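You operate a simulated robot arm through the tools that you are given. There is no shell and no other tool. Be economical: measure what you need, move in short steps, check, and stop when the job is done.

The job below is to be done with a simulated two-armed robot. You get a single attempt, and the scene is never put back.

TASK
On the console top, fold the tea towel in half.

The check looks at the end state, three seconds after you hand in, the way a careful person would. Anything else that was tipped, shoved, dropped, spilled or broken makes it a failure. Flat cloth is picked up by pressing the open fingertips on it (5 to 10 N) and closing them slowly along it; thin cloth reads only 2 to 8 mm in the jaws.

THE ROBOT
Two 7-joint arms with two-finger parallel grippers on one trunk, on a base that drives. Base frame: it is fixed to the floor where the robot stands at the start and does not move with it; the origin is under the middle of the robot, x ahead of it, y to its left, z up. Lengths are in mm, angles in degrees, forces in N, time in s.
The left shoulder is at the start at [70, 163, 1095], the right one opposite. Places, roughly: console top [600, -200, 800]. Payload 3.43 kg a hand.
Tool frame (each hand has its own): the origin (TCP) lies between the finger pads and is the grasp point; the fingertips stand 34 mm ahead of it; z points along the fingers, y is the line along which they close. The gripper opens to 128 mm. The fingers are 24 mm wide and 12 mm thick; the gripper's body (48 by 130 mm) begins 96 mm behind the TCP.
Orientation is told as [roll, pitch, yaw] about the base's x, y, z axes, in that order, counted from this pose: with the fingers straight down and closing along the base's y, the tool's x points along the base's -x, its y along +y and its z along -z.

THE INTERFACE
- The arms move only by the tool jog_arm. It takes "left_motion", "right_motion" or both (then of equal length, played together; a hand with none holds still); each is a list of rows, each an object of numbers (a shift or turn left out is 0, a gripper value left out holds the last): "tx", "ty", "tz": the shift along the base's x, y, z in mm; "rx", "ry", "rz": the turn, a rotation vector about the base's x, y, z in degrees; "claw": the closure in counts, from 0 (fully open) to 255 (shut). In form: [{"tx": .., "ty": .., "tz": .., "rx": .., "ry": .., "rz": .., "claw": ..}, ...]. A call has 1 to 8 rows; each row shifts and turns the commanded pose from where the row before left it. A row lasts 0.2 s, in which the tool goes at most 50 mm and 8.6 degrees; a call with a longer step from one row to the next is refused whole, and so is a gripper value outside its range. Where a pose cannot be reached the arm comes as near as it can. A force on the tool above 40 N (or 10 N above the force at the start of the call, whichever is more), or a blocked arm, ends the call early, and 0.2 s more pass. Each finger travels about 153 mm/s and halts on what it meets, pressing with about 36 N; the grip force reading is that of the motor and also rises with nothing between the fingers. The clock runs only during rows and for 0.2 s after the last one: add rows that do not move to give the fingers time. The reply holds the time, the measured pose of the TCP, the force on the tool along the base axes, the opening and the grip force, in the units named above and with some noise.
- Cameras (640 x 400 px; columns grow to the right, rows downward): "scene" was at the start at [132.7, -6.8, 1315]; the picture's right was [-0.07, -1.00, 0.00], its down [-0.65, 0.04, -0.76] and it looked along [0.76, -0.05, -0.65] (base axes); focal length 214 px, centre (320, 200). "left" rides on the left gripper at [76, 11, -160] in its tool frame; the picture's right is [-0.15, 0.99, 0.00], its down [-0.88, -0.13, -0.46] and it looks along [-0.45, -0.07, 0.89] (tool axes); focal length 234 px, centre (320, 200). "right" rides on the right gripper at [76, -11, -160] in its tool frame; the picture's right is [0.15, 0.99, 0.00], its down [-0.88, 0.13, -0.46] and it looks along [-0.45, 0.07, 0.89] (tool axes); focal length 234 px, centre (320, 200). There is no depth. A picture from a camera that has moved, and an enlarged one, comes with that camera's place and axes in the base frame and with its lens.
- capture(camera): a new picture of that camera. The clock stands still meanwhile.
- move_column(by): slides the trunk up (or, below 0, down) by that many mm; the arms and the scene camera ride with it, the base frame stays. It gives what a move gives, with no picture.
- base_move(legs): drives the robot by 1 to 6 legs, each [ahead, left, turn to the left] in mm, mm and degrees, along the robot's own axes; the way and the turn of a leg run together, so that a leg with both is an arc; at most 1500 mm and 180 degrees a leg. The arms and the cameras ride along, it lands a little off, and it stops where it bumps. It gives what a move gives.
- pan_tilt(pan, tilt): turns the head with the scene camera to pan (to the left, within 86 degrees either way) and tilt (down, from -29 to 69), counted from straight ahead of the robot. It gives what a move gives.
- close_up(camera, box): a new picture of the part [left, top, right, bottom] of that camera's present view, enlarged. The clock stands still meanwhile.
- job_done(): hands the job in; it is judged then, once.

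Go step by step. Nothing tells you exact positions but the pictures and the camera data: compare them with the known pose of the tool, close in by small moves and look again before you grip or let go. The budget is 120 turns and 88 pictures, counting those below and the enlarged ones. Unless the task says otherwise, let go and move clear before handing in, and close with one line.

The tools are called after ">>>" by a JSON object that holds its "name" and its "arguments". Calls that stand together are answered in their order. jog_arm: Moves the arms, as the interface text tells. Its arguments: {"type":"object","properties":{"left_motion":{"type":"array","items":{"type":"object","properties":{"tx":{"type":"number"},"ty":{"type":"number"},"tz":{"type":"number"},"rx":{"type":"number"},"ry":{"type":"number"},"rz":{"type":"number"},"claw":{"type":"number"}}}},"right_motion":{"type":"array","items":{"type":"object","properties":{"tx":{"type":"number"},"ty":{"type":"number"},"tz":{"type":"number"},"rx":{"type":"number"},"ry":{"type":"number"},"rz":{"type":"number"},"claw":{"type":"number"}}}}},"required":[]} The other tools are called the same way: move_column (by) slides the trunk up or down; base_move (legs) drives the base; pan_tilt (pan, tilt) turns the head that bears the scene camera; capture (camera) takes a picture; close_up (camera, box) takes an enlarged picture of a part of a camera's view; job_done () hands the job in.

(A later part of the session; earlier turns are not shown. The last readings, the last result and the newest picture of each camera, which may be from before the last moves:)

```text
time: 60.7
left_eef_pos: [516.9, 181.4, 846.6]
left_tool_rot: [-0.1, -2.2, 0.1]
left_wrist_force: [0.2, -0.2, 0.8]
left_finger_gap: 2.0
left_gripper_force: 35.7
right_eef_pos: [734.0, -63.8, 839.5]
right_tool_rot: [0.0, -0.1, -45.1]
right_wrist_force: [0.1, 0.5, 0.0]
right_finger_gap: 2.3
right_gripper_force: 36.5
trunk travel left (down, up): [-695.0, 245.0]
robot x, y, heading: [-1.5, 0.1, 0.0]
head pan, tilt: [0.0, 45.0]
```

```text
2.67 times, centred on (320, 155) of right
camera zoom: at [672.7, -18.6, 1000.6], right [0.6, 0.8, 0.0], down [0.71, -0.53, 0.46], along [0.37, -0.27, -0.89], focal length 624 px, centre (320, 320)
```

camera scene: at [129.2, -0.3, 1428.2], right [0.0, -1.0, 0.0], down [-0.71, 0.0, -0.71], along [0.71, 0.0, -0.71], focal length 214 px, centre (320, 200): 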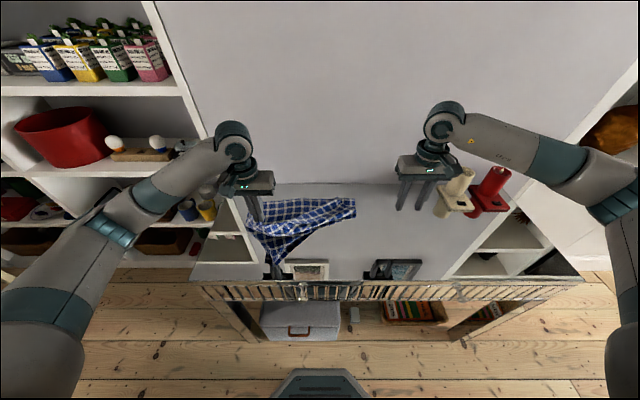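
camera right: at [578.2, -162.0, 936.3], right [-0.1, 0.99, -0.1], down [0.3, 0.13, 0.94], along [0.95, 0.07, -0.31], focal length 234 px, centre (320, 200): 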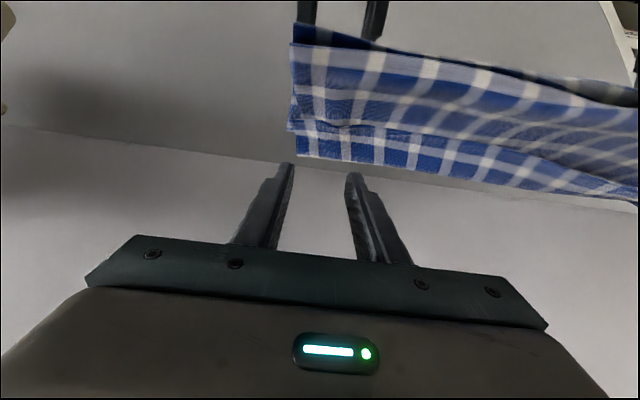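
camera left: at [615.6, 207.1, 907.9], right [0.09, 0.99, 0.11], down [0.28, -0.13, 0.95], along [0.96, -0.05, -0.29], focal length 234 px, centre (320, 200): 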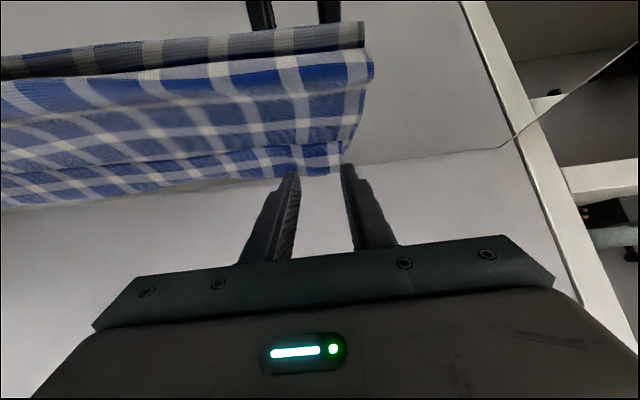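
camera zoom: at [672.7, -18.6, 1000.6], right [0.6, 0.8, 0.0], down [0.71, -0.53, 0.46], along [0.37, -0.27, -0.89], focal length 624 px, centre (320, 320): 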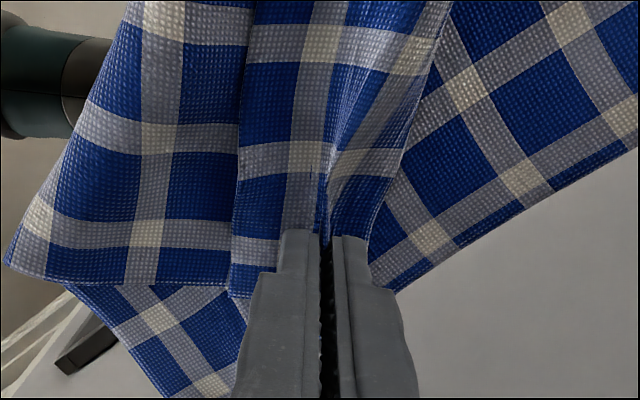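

The right now holds only the flap corner (2.3 mm). With both ends of the edge held, I can refold directly: arc the left end up and over while the right lifts and yaws, so the edge comes above the far edge.

>>> {"name": "jog_arm", "arguments": {"left_motion": [{"tx": 5, "ty": 2, "tz": 22, "ry": 2}, {"tx": 8, "ty": 2, "tz": 22, "ry": 2}, {"tx": 10, "ty": 2, "tz": 20, "ry": 2}, {"tx": 12, "ty": 2, "tz": 17, "ry": 2}, {"tx": 15, "ty": 2, "tz": 14, "ry": 2}, {"tx": 17, "ty": 2, "tz": 10, "ry": 2}, {"tx": 18, "ty": 2, "tz": 6, "ry": 2}, {"tx": 18, "ty": 2, "tz": 2, "ry": 2}], "right_motion": [{"tz": 12, "rz": -5.6}, {"tz": 12, "ty": -3, "rz": -5.6}, {"tz": 12, "ty": -5, "rz": -5.6}, {"tz": 12, "ty": -5, "rz": -5.6}, {"ty": -6, "rz": -5.6}, {"ty": -6, "rz": -5.6}, {"tx": 2, "ty": -7, "rz": -5.6}, {"tx": 2, "ty": -7, "rz": -5.6}]}}

>>> {"name": "close_up", "arguments": {"camera": "scene", "box": [210, 150, 390, 270]}}

```text
time: 62.5
left_eef_pos: [619.9, 198.9, 960.0]
left_tool_rot: [0.0, 13.9, 0.0]
left_wrist_force: [0.1, 0.0, 0.1]
left_finger_gap: 2.3
left_gripper_force: 36.4
right_eef_pos: [738.1, -102.6, 888.0]
right_tool_rot: [0.0, 0.0, -90.0]
right_wrist_force: [-0.3, 0.3, -1.1]
right_finger_gap: 2.4
right_gripper_force: 36.3
trunk travel left (down, up): [-695.0, 245.0]
robot x, y, heading: [0.5, -1.9, -0.0]
head pan, tilt: [0.0, 45.0]
```

```text
3.33 times, centred on (300, 210) of scene
camera zoom: at [130.2, -1.8, 1428.1], right [0.0, -1.0, 0.0], down [-0.71, 0.0, -0.71], along [0.71, 0.0, -0.71], focal length 715 px, centre (387, 167)
```

zoom: 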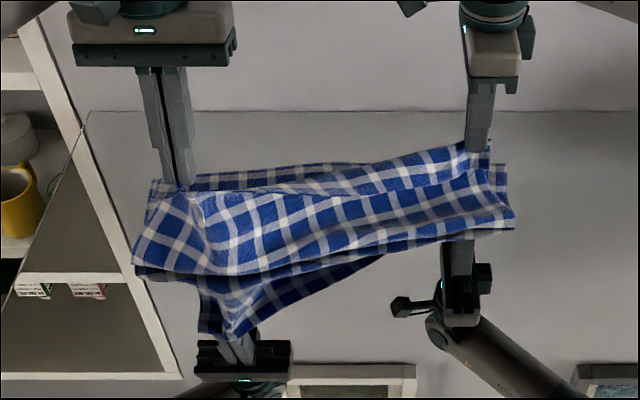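

The towel is draping well; the far edge runs from (733, 285) to (762, −149). I'll bring both grips over it and down.

>>> {"name": "jog_arm", "arguments": {"left_motion": [{"tx": 18, "ty": 3, "tz": -2}, {"tx": 18, "ty": 3, "tz": -6}, {"tx": 17, "ty": 3, "tz": -10}, {"tx": 15, "ty": 3, "tz": -14}, {"tx": 13, "ty": 4, "tz": -18}, {"tx": 12, "ty": 4, "tz": -18}, {"tx": 10, "ty": 4, "tz": -18}, {"tx": 8, "ty": 4, "tz": -18}], "right_motion": [{"ty": -2}, {"ty": -2}, {"ty": -2}, {"ty": -2}, {"ty": -2, "tz": -8}, {"ty": -2, "tz": -9}, {"ty": -2, "tz": -9}, {"ty": -3, "tz": -9}]}}

>>> {"name": "close_up", "arguments": {"camera": "scene", "box": [210, 150, 390, 270]}}

```text
time: 64.3
left_eef_pos: [730.1, 227.0, 853.9]
left_tool_rot: [0.0, 13.9, 0.1]
left_wrist_force: [-0.1, 0.7, 0.3]
left_finger_gap: 2.2
left_gripper_force: 35.8
right_eef_pos: [739.6, -120.0, 851.0]
right_tool_rot: [-0.1, 0.0, -89.7]
right_wrist_force: [0.2, -0.1, 0.0]
right_finger_gap: 2.1
right_gripper_force: 35.9
trunk travel left (down, up): [-695.0, 245.0]
robot x, y, heading: [0.2, 2.6, -0.2]
head pan, tilt: [0.0, 45.0]
```

```text
3.33 times, centred on (300, 210) of scene
camera zoom: at [130.1, -1.4, 1428.1], right [0.0, -1.0, 0.0], down [-0.71, 0.0, -0.71], along [0.71, 0.0, -0.71], focal length 715 px, centre (387, 167)
```

zoom: 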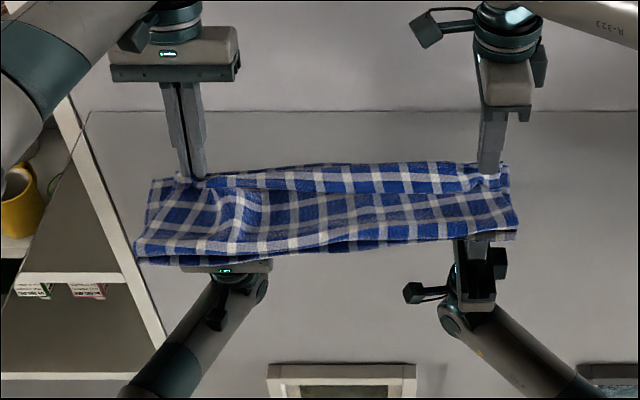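

>>> {"name": "close_up", "arguments": {"camera": "scene", "box": [300, 185, 360, 223]}}

>>> {"name": "capture", "arguments": {"camera": "right"}}

```text
10.53 times, centred on (330, 204) of scene
camera zoom: at [130.1, -1.4, 1428.1], right [0.0, -1.0, 0.0], down [-0.71, 0.0, -0.71], along [0.71, 0.0, -0.71], focal length 2258 px, centre (215, 158)
```

zoom: 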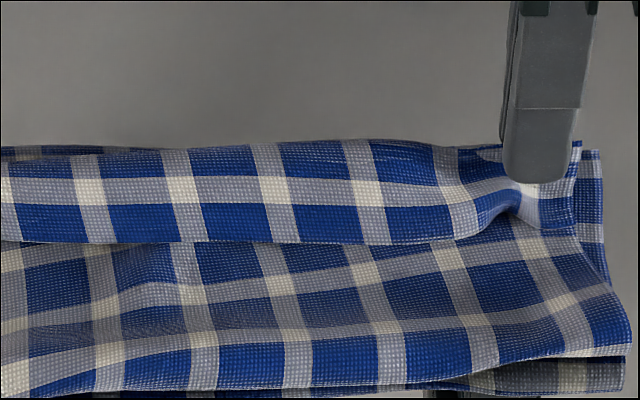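

```text
17 pictures are left
camera right: at [727.7, -44.8, 1012.1], right [0.99, 0.15, 0.0], down [0.13, -0.88, 0.46], along [0.07, -0.45, -0.89], focal length 234 px, centre (320, 200)
```

right: 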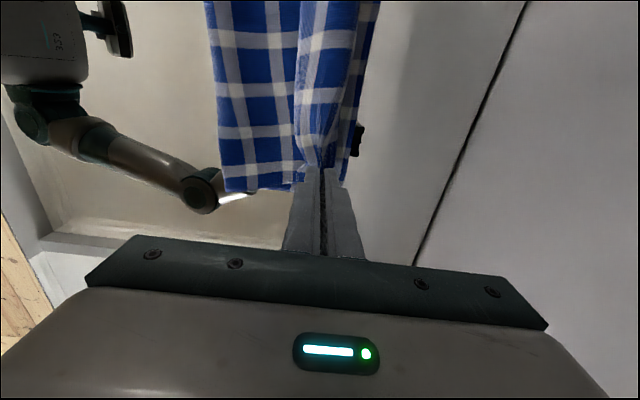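

The right half of the edge is still curled back because its fold line sits too far forward. I'll lift both grips up and back past the fold line so the layer unrolls, then come over again in a fuller arc.

>>> {"name": "jog_arm", "arguments": {"left_motion": [{"tx": -8, "tz": 20}, {"tx": -15, "tz": 20}, {"tx": -22, "tz": 18}, {"tx": -25, "tz": 14}, {"tx": -25, "tz": 8}, {"tx": -25, "tz": 4}, {"tx": -28, "tz": 2}, {"tx": -28}], "right_motion": [{"tx": -8, "tz": 20}, {"tx": -15, "tz": 20}, {"tx": -20, "tz": 18}, {"tx": -23, "tz": 14}, {"tx": -23, "tz": 8}, {"tx": -23, "tz": 4}, {"tx": -23, "tz": 2}, {"tx": -23}]}}

>>> {"name": "close_up", "arguments": {"camera": "scene", "box": [210, 150, 390, 270]}}

```text
time: 66.1
left_eef_pos: [553.8, 227.2, 943.3]
left_tool_rot: [-0.1, 13.8, 0.1]
left_wrist_force: [0.2, 0.3, -0.8]
left_finger_gap: 2.2
left_gripper_force: 36.2
right_eef_pos: [581.0, -120.8, 938.7]
right_tool_rot: [0.1, 0.0, -89.9]
right_wrist_force: [0.3, 0.3, -0.4]
right_finger_gap: 2.2
right_gripper_force: 36.0
trunk travel left (down, up): [-695.0, 245.0]
robot x, y, heading: [-1.4, 4.4, 0.1]
head pan, tilt: [0.0, 45.0]
```

```text
3.33 times, centred on (300, 210) of scene
camera zoom: at [128.2, -1.0, 1428.3], right [0.0, -1.0, 0.0], down [-0.71, 0.0, -0.71], along [0.71, 0.0, -0.71], focal length 715 px, centre (387, 167)
```

zoom: 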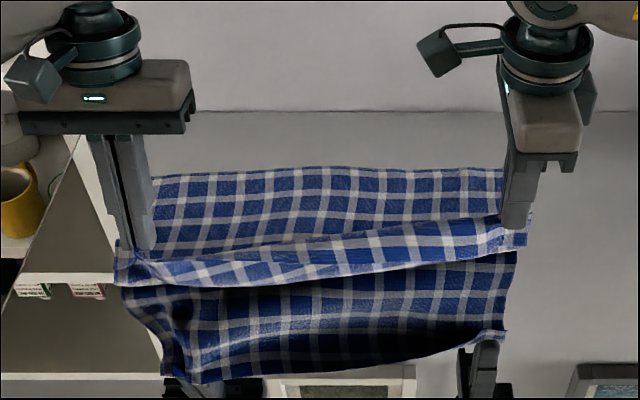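

Now it's opened cleanly, with the base layer's contact line right at the desired fold (x ≈ 583 left, 615 right). I'll swing both grips over on a circle around that line.

>>> {"name": "jog_arm", "arguments": {"left_motion": [{"tx": 18, "tz": 14}, {"tx": 19, "tz": 13}, {"tx": 17, "tz": -2}, {"tx": 17, "tz": -4}, {"tx": 16, "tz": -5}, {"tx": 17, "tz": -7}, {"tx": 18, "tz": -15}, {"tx": 18, "tz": -15}], "right_motion": [{"tx": 16, "tz": 9}, {"tx": 16, "tz": 8}, {"tx": 15, "tz": -2}, {"tx": 15, "tz": -4}, {"tx": 15, "tz": -4}, {"tx": 15, "tz": -6}, {"tx": 16, "tz": -13}, {"tx": 16, "tz": -14}]}}

>>> {"name": "close_up", "arguments": {"camera": "scene", "box": [210, 150, 390, 270]}}

```text
time: 67.9
left_eef_pos: [696.3, 228.4, 918.2]
left_tool_rot: [0.0, 13.9, 0.0]
left_wrist_force: [0.6, -0.4, -0.6]
left_finger_gap: 2.4
left_gripper_force: 36.2
right_eef_pos: [704.7, -120.5, 912.7]
right_tool_rot: [-0.1, 0.0, -89.8]
right_wrist_force: [-1.3, 0.0, 0.0]
right_finger_gap: 2.1
right_gripper_force: 35.9
trunk travel left (down, up): [-695.0, 245.0]
robot x, y, heading: [2.2, -0.1, -0.1]
head pan, tilt: [0.0, 45.0]
```

```text
3.33 times, centred on (300, 210) of scene
camera zoom: at [130.9, -1.4, 1428.0], right [0.0, -1.0, 0.0], down [-0.71, 0.0, -0.71], along [0.71, 0.0, -0.71], focal length 715 px, centre (387, 167)
```

zoom: 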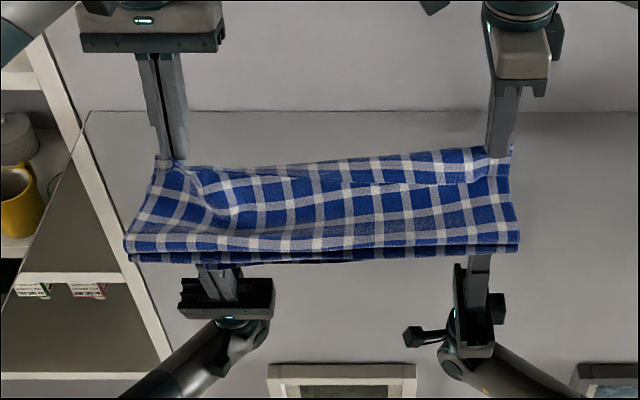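

The zoom shows the right grip is actually holding the curl's crease (doubled), so its strip can't unroll. I'll carry the edge back to the open position, where that ridge will settle flat when let go, and then regrip the true right corner.

>>> {"name": "jog_arm", "arguments": {"left_motion": [{"tx": -26, "tz": 13}, {"tx": -26, "tz": 13}, {"tx": -26, "tz": 13}, {"tx": -26, "tz": 13}, {"tx": -28, "tz": -5}, {"tx": -28, "tz": -8}, {"tx": -28, "tz": -12}, {"tx": -28, "tz": -15}], "right_motion": [{"tx": -23, "tz": 11}, {"tx": -23, "tz": 11}, {"tx": -23, "tz": 11}, {"tx": -23, "tz": 11}, {"tx": -26, "tz": -5}, {"tx": -26, "tz": -8}, {"tx": -26, "tz": -12}, {"tx": -26, "tz": -15}]}}

>>> {"name": "jog_arm", "arguments": {"left_motion": [{"tz": -15}, {"tz": -15}, {"tz": -15}, {"tz": -15}, {"tz": -15}, {}], "right_motion": [{"tz": -14}, {"tz": -14}, {"tz": -14}, {"tz": -14}, {"tz": -10}, {}]}}

>>> {"name": "close_up", "arguments": {"camera": "scene", "box": [210, 165, 410, 290]}}

```text
time: 69.7
left_eef_pos: [478.3, 224.9, 932.4]
left_tool_rot: [0.0, 13.8, 0.1]
left_wrist_force: [-0.8, -0.1, 0.2]
left_finger_gap: 2.3
left_gripper_force: 35.7
right_eef_pos: [504.3, -118.8, 916.0]
right_tool_rot: [0.0, 0.0, -89.9]
right_wrist_force: [-0.2, 0.2, 0.7]
right_finger_gap: 2.4
right_gripper_force: 36.5
trunk travel left (down, up): [-695.0, 245.0]
robot x, y, heading: [-0.7, 2.2, 0.0]
head pan, tilt: [0.0, 45.0]
```

```text
time: 71.1
left_eef_pos: [478.8, 226.3, 857.9]
left_tool_rot: [0.0, 13.8, 0.1]
left_wrist_force: [0.3, -0.6, 0.1]
left_finger_gap: 2.2
left_gripper_force: 36.0
right_eef_pos: [507.8, -119.0, 850.5]
right_tool_rot: [0.1, 0.0, -89.9]
right_wrist_force: [-0.2, 0.0, -0.2]
right_finger_gap: 2.2
right_gripper_force: 36.6
trunk travel left (down, up): [-695.0, 245.0]
robot x, y, heading: [1.0, 0.6, 0.2]
head pan, tilt: [0.0, 45.0]
```

```text
3.20 times, centred on (310, 228) of scene
camera zoom: at [129.2, -1.2, 1428.2], right [0.0, -1.0, 0.0], down [-0.71, 0.0, -0.71], along [0.71, 0.0, -0.71], focal length 686 px, centre (352, 112)
```

zoom: 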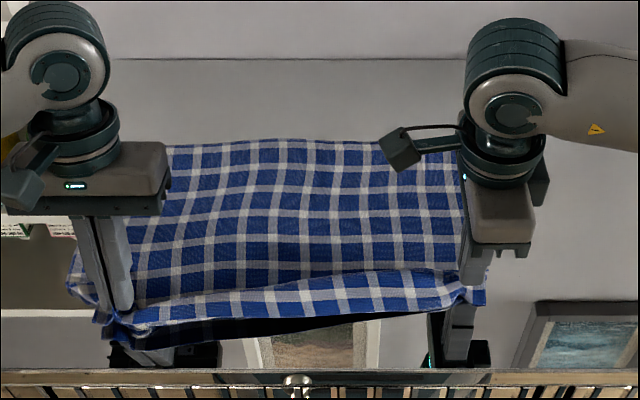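

The towel is open again with the ridge as a tent at the near side. Releasing the right hand only and moving it up.

>>> {"name": "jog_arm", "arguments": {"right_motion": [{"tz": -6, "claw": 240}, {"claw": 220}, {"claw": 195}, {"claw": 175}, {"tz": 25}, {"tz": 35, "ty": -20}, {"tz": 30, "ty": -40}, {"ty": -40}], "left_motion": [{}, {}, {}, {}, {}, {}, {}, {}]}}

>>> {"name": "jog_arm", "arguments": {"right_motion": [{"rz": 8}, {"rz": 8}, {"rz": 8}, {"rz": 8}, {"rz": 8}, {"rz": 8}, {"rz": 8}, {"rz": 8}]}}

>>> {"name": "close_up", "arguments": {"camera": "scene", "box": [210, 165, 410, 290]}}

```text
time: 72.9
left_eef_pos: [477.5, 224.6, 857.7]
left_tool_rot: [0.1, 13.8, 0.1]
left_wrist_force: [0.1, 0.6, -0.5]
left_finger_gap: 2.2
left_gripper_force: 35.7
right_eef_pos: [506.6, -220.2, 934.6]
right_tool_rot: [0.0, 0.1, -89.7]
right_wrist_force: [0.6, -0.3, -1.0]
right_finger_gap: 40.1
right_gripper_force: 0.0
trunk travel left (down, up): [-695.0, 245.0]
robot x, y, heading: [0.9, -3.3, -0.1]
head pan, tilt: [0.0, 45.0]
```

```text
time: 74.7
left_eef_pos: [477.8, 226.0, 858.1]
left_tool_rot: [0.1, 13.7, 0.1]
left_wrist_force: [-0.6, -0.2, -0.2]
left_finger_gap: 2.2
left_gripper_force: 36.4
right_eef_pos: [508.9, -219.8, 935.2]
right_tool_rot: [0.0, 0.1, -25.6]
right_wrist_force: [-0.6, -0.6, 0.3]
right_finger_gap: 40.1
right_gripper_force: 0.0
trunk travel left (down, up): [-695.0, 245.0]
robot x, y, heading: [-0.7, -2.1, 0.1]
head pan, tilt: [0.0, 45.0]
```

```text
3.20 times, centred on (310, 228) of scene
camera zoom: at [129.3, -1.2, 1428.2], right [0.0, -1.0, 0.0], down [-0.71, 0.0, -0.71], along [0.71, 0.0, -0.71], focal length 686 px, centre (352, 112)
```

zoom: 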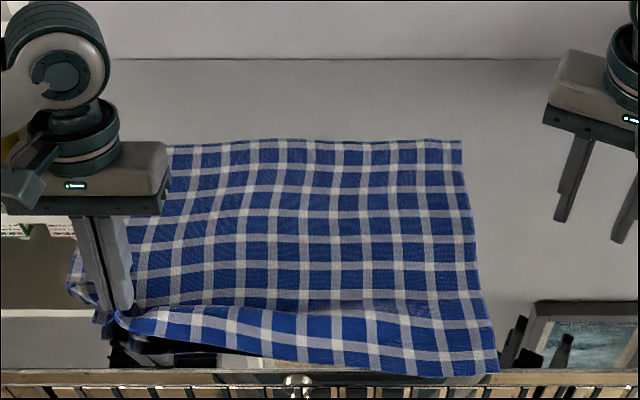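

The true right corner is now exposed at about (409, −136), near the front edge; the towel slid ~60 mm toward me and lies over the white frame, so I must only lift, not drag. I'll regrip that corner with the fingers tilted forward.

>>> {"name": "jog_arm", "arguments": {"right_motion": [{"tx": -11, "ty": 14, "tz": -5, "rz": 6.4, "claw": 180}, {"tx": -11, "ty": 14, "tz": -5, "rz": 6.4}, {"tx": -11, "ty": 14, "tz": -5, "rz": 6.4}, {"tx": -11, "ty": 14, "tz": -5, "rz": 6.4}, {"tx": -12, "ty": 15, "tz": -10, "ry": -7.5}, {"tx": -12, "ty": 15, "tz": -10, "ry": -7.5}, {"tx": -12, "ty": 15, "tz": -10, "ry": -7.5}, {"tx": -11, "ty": 16, "tz": -10, "ry": -7.5}]}}

>>> {"name": "capture", "arguments": {"camera": "right"}}

```text
time: 76.5
left_eef_pos: [477.6, 226.3, 858.2]
left_tool_rot: [0.0, 13.8, 0.0]
left_wrist_force: [-0.5, 0.4, 0.3]
left_finger_gap: 2.2
left_gripper_force: 36.3
right_eef_pos: [427.0, -95.2, 870.0]
right_tool_rot: [0.2, -30.1, -0.2]
right_wrist_force: [0.4, -0.1, 0.9]
right_finger_gap: 37.7
right_gripper_force: 0.1
right hand out of reach, approached as far as the arm can: row 8
trunk travel left (down, up): [-695.0, 245.0]
robot x, y, heading: [-0.1, -2.6, -0.2]
head pan, tilt: [0.0, 45.0]
```

```text
12 pictures are left
camera right: at [281.4, -105.8, 970.1], right [-0.12, 0.99, -0.07], down [0.53, 0.13, 0.84], along [0.84, 0.06, -0.54], focal length 234 px, centre (320, 200)
```

right: 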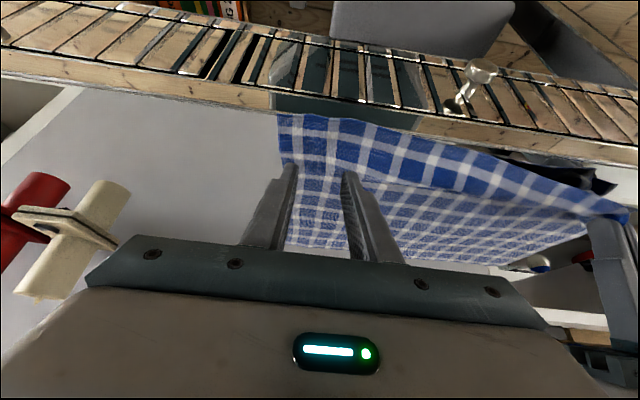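

The frames turn out to be only mirror reflections — the near area is clear. The right arm is at its near limit at −30° tilt, so I'll ease to −22° and go to just inside the edge.

>>> {"name": "jog_arm", "arguments": {"right_motion": [{"ry": 8, "tx": 1, "tz": -6}, {"tz": -8}, {"tz": -8}, {"tz": -4}, {}]}}

>>> {"name": "close_up", "arguments": {"camera": "right", "box": [230, 90, 410, 200]}}

```text
time: 77.7
left_eef_pos: [477.1, 224.8, 857.0]
left_tool_rot: [-0.1, 13.8, 0.0]
left_wrist_force: [0.0, 0.6, -0.2]
left_finger_gap: 2.0
left_gripper_force: 36.4
right_eef_pos: [428.9, -96.0, 842.7]
right_tool_rot: [0.1, -22.0, -0.2]
right_wrist_force: [0.7, 0.3, 0.3]
right_finger_gap: 37.5
right_gripper_force: 0.1
trunk travel left (down, up): [-695.0, 245.0]
robot x, y, heading: [2.1, -0.5, 0.0]
head pan, tilt: [0.0, 45.0]
```

```text
3.56 times, centred on (320, 145) of right
camera zoom: at [299.0, -107.2, 962.8], right [-0.13, 0.99, -0.05], down [0.65, 0.13, 0.75], along [0.75, 0.07, -0.66], focal length 833 px, centre (320, 396)
```

zoom: 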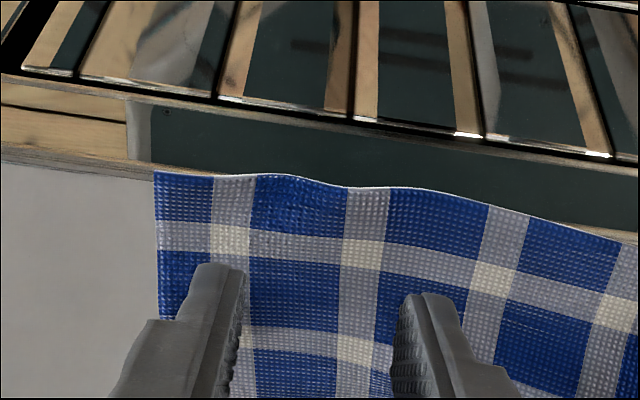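

The fingertips are roughly 28 mm inside the edge; I'll shift back 14 mm and lower to contact.

>>> {"name": "jog_arm", "arguments": {"right_motion": [{"tx": -7}, {"tx": -7}, {"tz": -2}, {"tz": -2}, {}]}}

```text
time: 78.9
left_eef_pos: [477.4, 226.3, 857.2]
left_tool_rot: [0.0, 13.8, 0.1]
left_wrist_force: [0.0, 0.3, 0.2]
left_finger_gap: 2.1
left_gripper_force: 36.3
right_eef_pos: [413.7, -96.8, 839.4]
right_tool_rot: [0.1, -21.9, -0.2]
right_wrist_force: [0.5, 0.3, 0.8]
right_finger_gap: 37.9
right_gripper_force: 0.1
trunk travel left (down, up): [-695.0, 245.0]
robot x, y, heading: [0.1, 0.9, 0.0]
head pan, tilt: [0.0, 45.0]
```

>>> {"name": "jog_arm", "arguments": {"right_motion": [{"tz": -1.2}, {"tz": -1.2}, {"tz": -0.8}, {}]}}

```text
time: 79.9
left_eef_pos: [479.1, 226.4, 858.1]
left_tool_rot: [0.0, 13.8, 0.1]
left_wrist_force: [0.6, -0.1, -0.7]
left_finger_gap: 2.2
left_gripper_force: 36.4
right_eef_pos: [414.1, -95.2, 836.3]
right_tool_rot: [0.1, -22.2, -0.3]
right_wrist_force: [2.2, -0.9, 19.2]
right_finger_gap: 37.8
right_gripper_force: 0.0
trunk travel left (down, up): [-695.0, 245.0]
robot x, y, heading: [-0.7, -0.9, 0.0]
head pan, tilt: [0.0, 45.0]
```

19 N is too firm; I'll ease up about 1 mm and close slowly.

>>> {"name": "jog_arm", "arguments": {"right_motion": [{"tz": 1.2}, {"claw": 191}, {"claw": 202}, {"claw": 213}, {"claw": 224}, {"claw": 235}, {"claw": 245}, {"claw": 255}]}}

>>> {"name": "close_up", "arguments": {"camera": "right", "box": [230, 90, 410, 200]}}

```text
time: 81.7
left_eef_pos: [477.1, 225.5, 857.6]
left_tool_rot: [-0.1, 13.8, 0.0]
left_wrist_force: [-0.2, -7.7, -0.1]
left_finger_gap: 2.0
left_gripper_force: 36.5
right_eef_pos: [414.5, -95.6, 838.0]
right_tool_rot: [0.2, -22.0, -0.2]
right_wrist_force: [0.5, 7.7, 4.3]
right_finger_gap: 2.1
right_gripper_force: 36.3
trunk travel left (down, up): [-695.0, 245.0]
robot x, y, heading: [1.0, 0.8, 0.1]
head pan, tilt: [0.0, 45.0]
```

```text
3.56 times, centred on (320, 145) of right
camera zoom: at [284.0, -107.1, 957.2], right [-0.13, 0.99, -0.05], down [0.65, 0.13, 0.75], along [0.75, 0.07, -0.66], focal length 833 px, centre (320, 396)
```

zoom: 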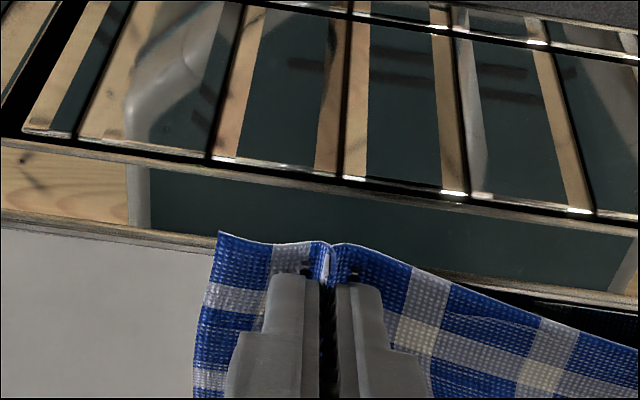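

The right corner is now gripped cleanly at the very edge (2.1 mm). I'll lift both to above the intended fold line (x ≈ 545), rotating the fingers back so that the cloth hangs downward from the grips.

>>> {"name": "jog_arm", "arguments": {"left_motion": [{"tz": 22, "ry": 0.7}, {"tx": 1, "tz": 22, "ry": 0.7}, {"tx": 1, "tz": 21, "ry": 0.6}, {"tx": 18, "tz": 13, "ry": 1}, {"tx": 18, "tz": 13, "ry": 1}, {"tx": 18, "tz": 12, "ry": 1}, {"tx": 19, "tz": 11, "ry": 1}, {}], "right_motion": [{"tx": 10, "tz": 28, "ry": 4}, {"tx": 10, "tz": 28, "ry": 4}, {"tx": 10, "tz": 29, "ry": 4}, {"tx": 28, "tz": 13, "ry": 3.75}, {"tx": 28, "tz": 13, "ry": 3.75}, {"tx": 28, "tz": 13, "ry": 3.75}, {"tx": 28, "tz": 12, "ry": 3.75}, {}]}}

>>> {"name": "close_up", "arguments": {"camera": "scene", "box": [210, 165, 410, 290]}}

```text
time: 83.5
left_eef_pos: [554.2, 225.2, 970.1]
left_tool_rot: [0.0, 19.8, 0.0]
left_wrist_force: [0.5, -4.4, 0.4]
left_finger_gap: 2.1
left_gripper_force: 35.9
right_eef_pos: [556.3, -94.0, 973.5]
right_tool_rot: [0.0, 5.0, -0.2]
right_wrist_force: [-0.7, 4.1, 0.7]
right_finger_gap: 2.4
right_gripper_force: 36.0
trunk travel left (down, up): [-695.0, 245.0]
robot x, y, heading: [-0.5, -0.5, 0.0]
head pan, tilt: [0.0, 45.0]
```

```text
3.20 times, centred on (310, 228) of scene
camera zoom: at [128.4, -1.1, 1428.3], right [0.0, -1.0, 0.0], down [-0.71, 0.0, -0.71], along [0.71, 0.0, -0.71], focal length 686 px, centre (352, 112)
```

zoom: 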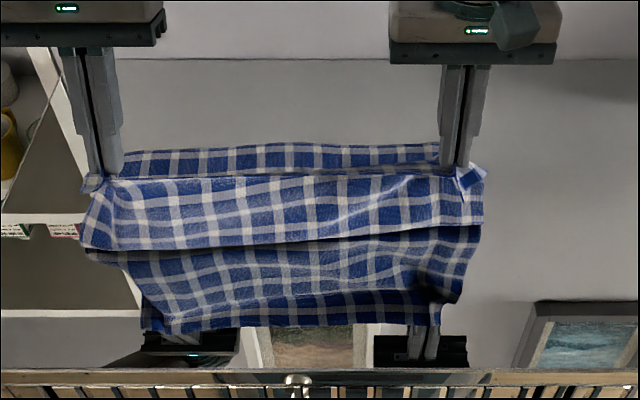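

This is the shape I wanted: edge straight between the grips, cloth hanging downward, far edge visible from (682, 235) to (697, −82). Swinging it over to the far edge now, with a small shift left to centre it.

>>> {"name": "jog_arm", "arguments": {"left_motion": [{"tx": 24, "ty": 2, "tz": -4, "ry": 1.6}, {"tx": 24, "ty": 2, "tz": -6, "ry": 1.6}, {"tx": 24, "ty": 2, "tz": -9, "ry": 1.6}, {"tx": 20, "ty": 2, "tz": -15, "ry": 1.6}, {"tx": 19, "ty": 2, "tz": -16, "ry": 1.6}, {"tx": 12, "ty": 2, "tz": -21}, {"tx": 12, "ty": 1, "tz": -21}, {}], "right_motion": [{"tx": 25, "ty": 2, "tz": -4, "ry": 3.3}, {"tx": 25, "ty": 2, "tz": -6, "ry": 3.3}, {"tx": 26, "ty": 2, "tz": -9, "ry": 3.3}, {"tx": 21, "ty": 2, "tz": -15, "ry": 3.3}, {"tx": 20, "ty": 2, "tz": -16, "ry": 3.3}, {"tx": 13, "ty": 2, "tz": -21, "ry": 3.3}, {"tx": 14, "ty": 1, "tz": -21, "ry": 3.3}, {}]}}

>>> {"name": "close_up", "arguments": {"camera": "scene", "box": [210, 165, 410, 290]}}

```text
time: 85.3
left_eef_pos: [688.2, 237.5, 878.2]
left_tool_rot: [0.2, 27.8, 0.0]
left_wrist_force: [0.0, -5.2, -0.2]
left_finger_gap: 2.1
left_gripper_force: 36.7
right_eef_pos: [699.6, -84.6, 882.0]
right_tool_rot: [0.1, 28.1, -0.1]
right_wrist_force: [-0.1, 5.8, 0.1]
right_finger_gap: 2.2
right_gripper_force: 35.7
trunk travel left (down, up): [-695.0, 245.0]
robot x, y, heading: [-0.9, 0.6, -0.1]
head pan, tilt: [0.0, 45.0]
```

```text
3.20 times, centred on (310, 228) of scene
camera zoom: at [128.9, -3.8, 1428.3], right [0.0, -1.0, 0.0], down [-0.71, 0.0, -0.71], along [0.71, 0.0, -0.71], focal length 686 px, centre (352, 112)
```

zoom: 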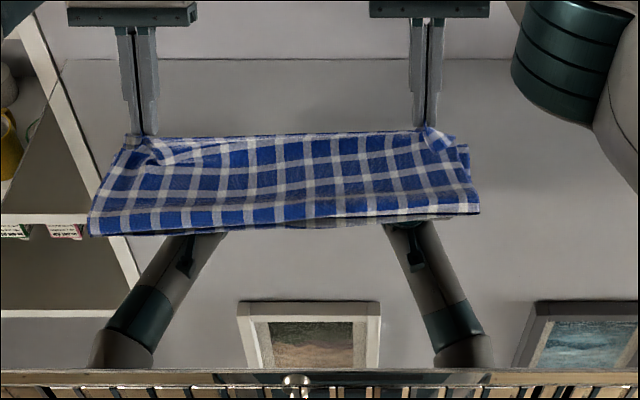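

The upper layer now lies straight with no curl. Lowering the last ~34 mm with a few mm forward, then checking.

>>> {"name": "jog_arm", "arguments": {"left_motion": [{"tx": 1, "tz": -9}, {"tx": 1, "tz": -9}, {"tz": -9}, {"tz": -6}, {}], "right_motion": [{"tx": 2, "tz": -10}, {"tx": 2, "tz": -10}, {"tz": -10}, {"tz": -6}, {}]}}

>>> {"name": "close_up", "arguments": {"camera": "scene", "box": [230, 185, 370, 245]}}

```text
time: 86.5
left_eef_pos: [691.2, 240.4, 847.1]
left_tool_rot: [0.0, 27.9, 0.1]
left_wrist_force: [0.8, -8.7, -0.1]
left_finger_gap: 2.4
left_gripper_force: 35.9
right_eef_pos: [692.7, -85.8, 849.8]
right_tool_rot: [-0.1, 28.2, -0.2]
right_wrist_force: [-0.2, 8.3, 0.1]
right_finger_gap: 2.3
right_gripper_force: 35.9
right hand out of reach, approached as far as the arm can: row 1, 2, 4
trunk travel left (down, up): [-695.0, 245.0]
robot x, y, heading: [0.4, 2.3, -0.1]
head pan, tilt: [0.0, 45.0]
```

```text
4.57 times, centred on (300, 215) of scene
camera zoom: at [129.3, -1.3, 1428.2], right [0.0, -1.0, 0.0], down [-0.71, 0.0, -0.71], along [0.71, 0.0, -0.71], focal length 980 px, centre (411, 131)
```

zoom: 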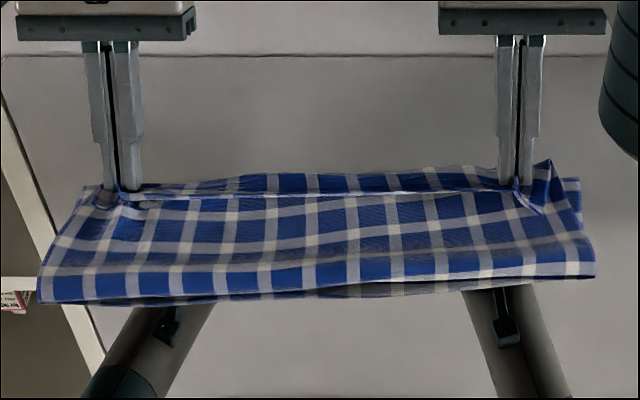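

The edge is over the far edge within reach limits, with a small crest ahead of the grips that should relax on release. Opening slowly and lifting clear.

>>> {"name": "jog_arm", "arguments": {"left_motion": [{"claw": 245}, {"claw": 235}, {"claw": 220}, {"claw": 200}, {"claw": 180}, {}, {"tz": 15}, {"tz": 25}], "right_motion": [{"claw": 245}, {"claw": 235}, {"claw": 220}, {"claw": 200}, {"claw": 180}, {}, {"tz": 15}, {"tz": 25}]}}

>>> {"name": "jog_arm", "arguments": {"left_motion": [{"tz": 30, "tx": -5}, {"tz": 30, "tx": -10, "ry": -5}, {"tz": 10, "ry": -8}, {"ry": -8}, {"ry": -6}, {}], "right_motion": [{"tz": 30, "tx": -5}, {"tz": 30, "tx": -10, "ry": -5}, {"tz": 10, "ry": -8}, {"ry": -8}, {"ry": -6}, {}]}}

>>> {"name": "close_up", "arguments": {"camera": "scene", "box": [230, 185, 370, 245]}}

```text
time: 88.3
left_eef_pos: [690.4, 240.4, 886.1]
left_tool_rot: [0.0, 27.7, 0.1]
left_wrist_force: [1.3, 0.3, 0.0]
left_finger_gap: 37.5
left_gripper_force: 0.0
right_eef_pos: [699.3, -85.4, 889.0]
right_tool_rot: [-0.1, 28.2, -0.3]
right_wrist_force: [-0.2, -0.2, 0.6]
right_finger_gap: 37.5
right_gripper_force: 0.1
right hand out of reach, approached as far as the arm can: row 8
trunk travel left (down, up): [-695.0, 245.0]
robot x, y, heading: [-2.9, 5.6, -0.1]
head pan, tilt: [0.0, 45.0]
```

```text
time: 89.7
left_eef_pos: [677.5, 239.1, 954.7]
left_tool_rot: [-0.1, 0.9, 0.1]
left_wrist_force: [-0.1, 0.3, 0.3]
left_finger_gap: 37.7
left_gripper_force: 0.1
right_eef_pos: [789.0, -121.8, 1009.4]
right_tool_rot: [-0.1, 9.4, -0.1]
right_wrist_force: [-0.3, 0.5, -0.3]
right_finger_gap: 37.7
right_gripper_force: 0.0
right hand out of reach, approached as far as the arm can: row 1, 2, 3, 4, 5
trunk travel left (down, up): [-695.0, 245.0]
robot x, y, heading: [1.9, -0.5, -0.0]
head pan, tilt: [0.0, 45.0]
```

```text
4.57 times, centred on (300, 215) of scene
camera zoom: at [130.4, -1.3, 1428.0], right [0.0, -1.0, 0.0], down [-0.71, 0.0, -0.71], along [0.71, 0.0, -0.71], focal length 980 px, centre (411, 131)
```

zoom: 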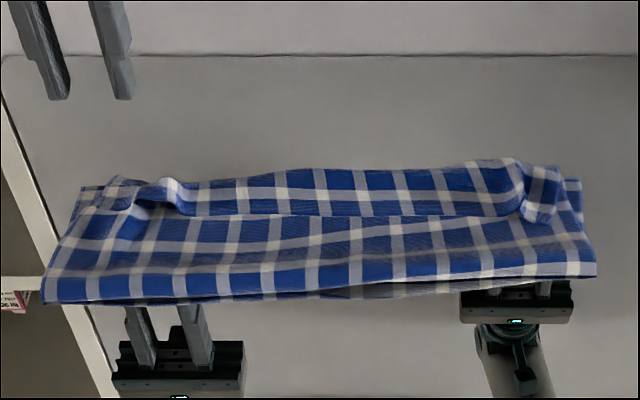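

Released, but the middle of the edge curled back again (edge at x ≈ 646, crest at ≈ 700). With 150 mm free behind, I'll use wide-open fingers of both hands as rakes to push that lip forward and flip it flat.

>>> {"name": "jog_arm", "arguments": {"left_motion": [{"tx": -11, "ty": -11, "tz": -10, "claw": 100}, {"tx": -12, "ty": -11, "tz": -10, "claw": 0}, {"tx": -12, "ty": -11, "tz": -10}, {"tx": -11, "ty": -11, "tz": -10}, {"tx": -11, "ty": -10, "tz": -10}, {}], "right_motion": [{"tx": -34, "ty": 15, "tz": -20, "ry": -2, "claw": 100}, {"tx": -34, "ty": 15, "tz": -20, "ry": -2, "claw": 0}, {"tx": -34, "ty": 16, "tz": -20, "ry": -2}, {"tx": -34, "ty": 16, "tz": -20, "ry": -2}, {"tx": -33, "ty": 15, "tz": -25, "ry": -1.4}, {}]}}

```text
time: 91.1
left_eef_pos: [619.6, 184.4, 905.9]
left_tool_rot: [0.1, 0.8, 0.0]
left_wrist_force: [0.0, 0.0, 0.4]
left_finger_gap: 127.9
left_gripper_force: 0.1
right_eef_pos: [787.7, -120.8, 1010.3]
right_tool_rot: [-0.1, 9.4, -0.2]
right_wrist_force: [-0.6, 0.0, -0.8]
right_finger_gap: 127.8
right_gripper_force: 0.2
right hand out of reach, approached as far as the arm can: row 1, 2, 3, 4, 5
trunk travel left (down, up): [-695.0, 245.0]
robot x, y, heading: [0.5, -1.7, -0.1]
head pan, tilt: [0.0, 45.0]
```

The right arm is stuck at a joint limit. I'll try to back it out by moving outward and up, with the tilt rolled back.

>>> {"name": "jog_arm", "arguments": {"right_motion": [{"ty": -30, "tz": 20}, {"ty": -40, "tz": 20}, {"ty": -40, "ry": -5}, {"tx": -30, "ty": -40, "ry": -4}, {"tx": -40}, {"tx": -40}, {}]}}

```text
time: 92.7
left_eef_pos: [619.9, 184.0, 904.6]
left_tool_rot: [0.0, 0.8, 0.0]
left_wrist_force: [-0.1, -0.1, 0.8]
left_finger_gap: 127.9
left_gripper_force: 0.1
right_eef_pos: [687.8, -261.3, 1056.7]
right_tool_rot: [0.1, -0.8, -0.3]
right_wrist_force: [1.0, 0.8, 0.5]
right_finger_gap: 128.1
right_gripper_force: 0.1
right hand out of reach, approached as far as the arm can: row 1, 2
trunk travel left (down, up): [-695.0, 245.0]
robot x, y, heading: [0.1, 1.8, 0.1]
head pan, tilt: [0.0, 45.0]
```

Freed. Bringing the right hand to its rake position.

>>> {"name": "jog_arm", "arguments": {"right_motion": [{"tx": -15, "ty": 25, "tz": -15}, {"tx": -15, "ty": 30, "tz": -20}, {"tx": -15, "ty": 31, "tz": -22}, {"tx": -13, "ty": 32, "tz": -23}, {"tx": -10, "ty": 32, "tz": -24}, {"ty": 33, "tz": -24}, {"ty": 33, "tz": -24}, {}]}}

```text
time: 94.5
left_eef_pos: [619.8, 184.9, 904.9]
left_tool_rot: [0.1, 0.8, 0.0]
left_wrist_force: [-0.3, 0.1, -0.6]
left_finger_gap: 127.8
left_gripper_force: 0.1
right_eef_pos: [621.3, -41.6, 906.2]
right_tool_rot: [0.1, -1.0, -0.2]
right_wrist_force: [0.6, 0.3, 0.0]
right_finger_gap: 128.1
right_gripper_force: 0.2
trunk travel left (down, up): [-695.0, 245.0]
robot x, y, heading: [1.7, 4.5, 0.0]
head pan, tilt: [0.0, 45.0]
```

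>>> {"name": "jog_arm", "arguments": {"left_motion": [{"tx": -8, "tz": -20}, {"tz": -20}, {"tz": -13}, {"tz": -8}, {}], "right_motion": [{"tx": -10, "tz": -20}, {"tz": -20}, {"tz": -14}, {"tz": -8}, {}]}}

>>> {"name": "close_up", "arguments": {"camera": "scene", "box": [230, 175, 370, 245]}}

```text
time: 95.7
left_eef_pos: [612.4, 185.8, 842.5]
left_tool_rot: [0.0, 0.8, 0.0]
left_wrist_force: [-0.3, -0.4, 0.2]
left_finger_gap: 128.1
left_gripper_force: 0.0
right_eef_pos: [609.7, -44.3, 844.5]
right_tool_rot: [-0.1, -1.1, -0.3]
right_wrist_force: [0.4, -1.2, -0.3]
right_finger_gap: 128.1
right_gripper_force: 0.0
trunk travel left (down, up): [-695.0, 245.0]
robot x, y, heading: [-3.6, -1.4, -0.3]
head pan, tilt: [0.0, 45.0]
```

```text
4.57 times, centred on (300, 210) of scene
camera zoom: at [129.4, -1.2, 1428.2], right [0.0, -1.0, 0.0], down [-0.71, 0.0, -0.71], along [0.71, 0.0, -0.71], focal length 980 px, centre (411, 154)
```

zoom: 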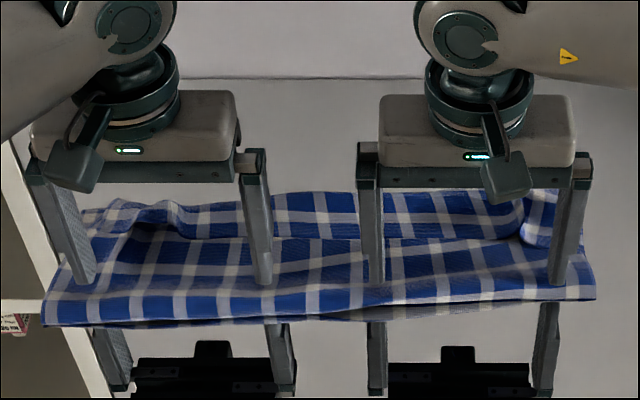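

The rakes sit just in front of the lip. Pushing forward gently, rising a little at the end so the strip flips over.

>>> {"name": "jog_arm", "arguments": {"left_motion": [{"tz": -2}, {"tx": 14}, {"tx": 14}, {"tx": 14}, {"tx": 14, "tz": 3}, {"tx": 14, "tz": 4}, {"tx": 14, "tz": 4}, {"tx": 14, "tz": 4}], "right_motion": [{"tz": -3}, {"tx": 14}, {"tx": 14}, {"tx": 14}, {"tx": 14, "tz": 3}, {"tx": 14, "tz": 4}, {"tx": 14, "tz": 4}, {"tx": 14, "tz": 4}]}}

>>> {"name": "close_up", "arguments": {"camera": "scene", "box": [230, 175, 370, 245]}}

```text
time: 97.5
left_eef_pos: [708.3, 185.0, 858.2]
left_tool_rot: [0.0, 1.0, 0.0]
left_wrist_force: [0.2, 0.9, 0.5]
left_finger_gap: 128.0
left_gripper_force: 0.2
right_eef_pos: [709.8, -44.4, 857.3]
right_tool_rot: [0.0, -0.9, -0.1]
right_wrist_force: [-1.1, 1.0, 0.4]
right_finger_gap: 128.0
right_gripper_force: 0.0
trunk travel left (down, up): [-695.0, 245.0]
robot x, y, heading: [-1.0, 1.0, 0.1]
head pan, tilt: [0.0, 45.0]
```

```text
4.57 times, centred on (300, 210) of scene
camera zoom: at [129.9, -1.2, 1428.1], right [0.0, -1.0, 0.0], down [-0.71, 0.0, -0.71], along [0.71, 0.0, -0.71], focal length 980 px, centre (411, 154)
```

zoom: 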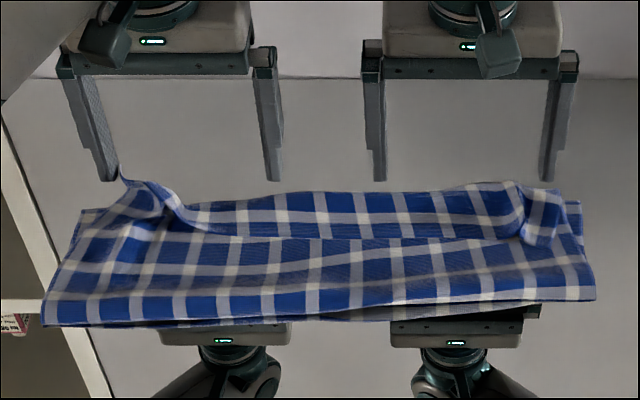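

The rakes mostly slid over the strip. Instead I'll pinch the lip itself with both hands yawed 90°, so one finger pushes against the lip while the other draws the strip up into a ridge.

>>> {"name": "jog_arm", "arguments": {"left_motion": [{"tz": 15, "rz": 8.2}, {"tz": 10, "rz": 8.2, "claw": 172}, {"tx": -8, "ty": -9, "tz": 10, "rz": 8.2}, {"tx": -8, "ty": -9, "tz": 5, "rz": 8.2}, {"tx": -8, "ty": -9, "rz": 8.2}, {"tx": -8, "ty": -9, "rz": 8.2}, {"tx": -8, "ty": -9, "rz": 8.2}, {"tx": -8, "ty": -10, "rz": 8.2}], "right_motion": [{"tz": 15, "rz": -8.2}, {"tz": 10, "rz": -8.2, "claw": 172}, {"tx": -8, "ty": -3, "tz": 10, "rz": -8.2}, {"tx": -8, "ty": -3, "tz": 5, "rz": -8.2}, {"tx": -8, "ty": -3, "rz": -8.2}, {"tx": -8, "ty": -3, "rz": -8.2}, {"tx": -9, "ty": -3, "rz": -8.2}, {"tx": -9, "rz": -8.2}]}}

>>> {"name": "jog_arm", "arguments": {"left_motion": [{"rz": 8.2}, {"rz": 8.2}, {"rz": 7.5}, {"tz": -16}, {"tz": -16}, {"tz": -14}, {"tz": -8}, {}], "right_motion": [{"rz": -8.2}, {"rz": -8.2}, {"rz": -7.5}, {"tz": -16}, {"tz": -16}, {"tz": -14}, {"tz": -8}, {}]}}

```text
time: 99.3
left_eef_pos: [662.1, 129.8, 898.0]
left_tool_rot: [0.0, 0.8, 65.7]
left_wrist_force: [-0.8, 0.1, 0.3]
left_finger_gap: 41.8
left_gripper_force: 0.1
right_eef_pos: [657.9, -59.9, 896.1]
right_tool_rot: [0.1, -0.9, -65.9]
right_wrist_force: [0.5, 0.9, 0.0]
right_finger_gap: 41.7
right_gripper_force: 0.0
trunk travel left (down, up): [-695.0, 245.0]
robot x, y, heading: [3.1, 0.3, 0.2]
head pan, tilt: [0.0, 45.0]
```

```text
time: 100.2
left_eef_pos: [665.2, 136.8, 896.3]
left_tool_rot: [-0.1, 0.6, 89.9]
left_wrist_force: [0.6, 2.8, -0.1]
left_finger_gap: 41.7
left_gripper_force: 0.1
right_eef_pos: [658.8, -62.7, 893.1]
right_tool_rot: [-0.1, -1.2, -89.5]
right_wrist_force: [-1.0, -2.7, 0.1]
right_finger_gap: 41.9
right_gripper_force: 0.1
trunk travel left (down, up): [-695.0, 245.0]
robot x, y, heading: [-1.9, 2.0, -0.2]
head pan, tilt: [0.0, 45.0]
stopped in row 4 (left hand): the force on the tool passed its limit (the readings are from after the stop); the commanded pose is now the measured one
```

The two wrist cameras touched each other in the middle. I'll spread the hands apart before descending.

>>> {"name": "jog_arm", "arguments": {"left_motion": [{"ty": 12}, {"ty": 14}, {"tx": -4}, {"tz": -14}, {"tz": -14}, {"tz": -14}, {"tz": -6}, {}], "right_motion": [{"ty": -12}, {"ty": -14}, {"tx": 2}, {"tz": -14}, {"tz": -14}, {"tz": -12}, {"tz": -5}, {}]}}

```text
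time: 102.0
left_eef_pos: [659.6, 161.4, 849.3]
left_tool_rot: [0.0, 0.6, 90.1]
left_wrist_force: [0.2, 0.3, 0.5]
left_finger_gap: 41.6
left_gripper_force: 0.1
right_eef_pos: [661.1, -86.5, 846.8]
right_tool_rot: [-0.2, -1.1, -89.5]
right_wrist_force: [0.5, 1.0, 0.9]
right_finger_gap: 41.6
right_gripper_force: 0.0
trunk travel left (down, up): [-695.0, 245.0]
robot x, y, heading: [1.4, -1.6, 0.0]
head pan, tilt: [0.0, 45.0]
```

>>> {"name": "jog_arm", "arguments": {"left_motion": [{"tz": -4}, {"tz": -3}, {"tz": -2.5}, {"tz": -1.5}, {}], "right_motion": [{"tz": -3}, {"tz": -2.5}, {"tz": -2}, {"tz": -1.5}, {}]}}

```text
time: 103.2
left_eef_pos: [659.1, 161.4, 837.9]
left_tool_rot: [-0.1, 0.6, 90.0]
left_wrist_force: [-0.3, 0.0, 1.1]
left_finger_gap: 41.8
left_gripper_force: 0.1
right_eef_pos: [661.1, -86.5, 840.7]
right_tool_rot: [-0.2, -1.0, -89.5]
right_wrist_force: [0.7, 0.5, 0.4]
right_finger_gap: 41.3
right_gripper_force: 0.1
trunk travel left (down, up): [-695.0, 245.0]
robot x, y, heading: [-0.2, -0.3, -0.1]
head pan, tilt: [0.0, 45.0]
```

>>> {"name": "jog_arm", "arguments": {"left_motion": [{"tz": -0.5}, {"tz": -0.5}, {}], "right_motion": [{"tz": -1.5}, {"tz": -1.5}, {}]}}

```text
time: 104.0
left_eef_pos: [659.3, 162.3, 837.7]
left_tool_rot: [-0.2, 0.7, 90.0]
left_wrist_force: [0.7, 0.4, 3.3]
left_finger_gap: 41.6
left_gripper_force: 0.0
right_eef_pos: [661.7, -87.6, 839.0]
right_tool_rot: [-0.1, -1.2, -89.5]
right_wrist_force: [-0.2, -0.4, 2.5]
right_finger_gap: 41.7
right_gripper_force: 0.1
trunk travel left (down, up): [-695.0, 245.0]
robot x, y, heading: [0.2, -2.5, 0.0]
head pan, tilt: [0.0, 45.0]
```

Both touch lightly (about 3 N). Closing slowly.

>>> {"name": "jog_arm", "arguments": {"left_motion": [{"claw": 184}, {"claw": 196}, {"claw": 208}, {"claw": 220}, {"claw": 232}, {"claw": 244}, {"claw": 255}, {}], "right_motion": [{"claw": 184}, {"claw": 196}, {"claw": 208}, {"claw": 220}, {"claw": 232}, {"claw": 244}, {"claw": 255}, {}]}}

```text
time: 105.8
left_eef_pos: [658.6, 162.3, 836.8]
left_tool_rot: [-0.1, 0.5, 90.0]
left_wrist_force: [-0.3, -0.6, 5.8]
left_finger_gap: 0.6
left_gripper_force: 35.2
right_eef_pos: [660.4, -87.9, 838.4]
right_tool_rot: [-0.1, -1.2, -89.6]
right_wrist_force: [0.6, 0.2, 0.9]
right_finger_gap: 2.3
right_gripper_force: 35.5
trunk travel left (down, up): [-695.0, 245.0]
robot x, y, heading: [-0.2, -0.1, 0.3]
head pan, tilt: [0.0, 45.0]
```

Right 2.3 mm and left 0.6 mm (likely the single lip). Lifting up and forward to see whether the strip unrolls.

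>>> {"name": "jog_arm", "arguments": {"left_motion": [{"tz": 10}, {"tx": 5, "tz": 14}, {"tx": 8, "tz": 14}, {"tx": 12, "tz": 10}, {"tx": 15, "tz": 4}, {}], "right_motion": [{"tz": 10}, {"tx": 5, "tz": 14}, {"tx": 8, "tz": 14}, {"tx": 12, "tz": 10}, {"tx": 15, "tz": 4}, {}]}}

>>> {"name": "close_up", "arguments": {"camera": "scene", "box": [230, 165, 370, 245]}}

```text
time: 107.2
left_eef_pos: [699.6, 162.3, 891.0]
left_tool_rot: [-0.1, 0.6, 90.0]
left_wrist_force: [-0.7, -0.5, -0.3]
left_finger_gap: 0.3
left_gripper_force: 35.4
right_eef_pos: [700.6, -89.1, 887.5]
right_tool_rot: [-0.1, -1.0, -89.6]
right_wrist_force: [0.2, 0.1, 0.1]
right_finger_gap: 2.7
right_gripper_force: 35.8
trunk travel left (down, up): [-695.0, 245.0]
robot x, y, heading: [-2.6, -0.3, -0.1]
head pan, tilt: [0.0, 45.0]
```

```text
4.57 times, centred on (300, 205) of scene
camera zoom: at [129.0, -1.1, 1428.2], right [0.0, -1.0, 0.0], down [-0.71, 0.0, -0.71], along [0.71, 0.0, -0.71], focal length 980 px, centre (411, 177)
```

zoom: 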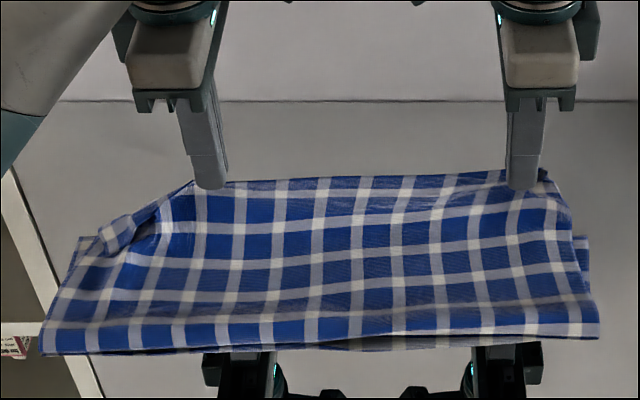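

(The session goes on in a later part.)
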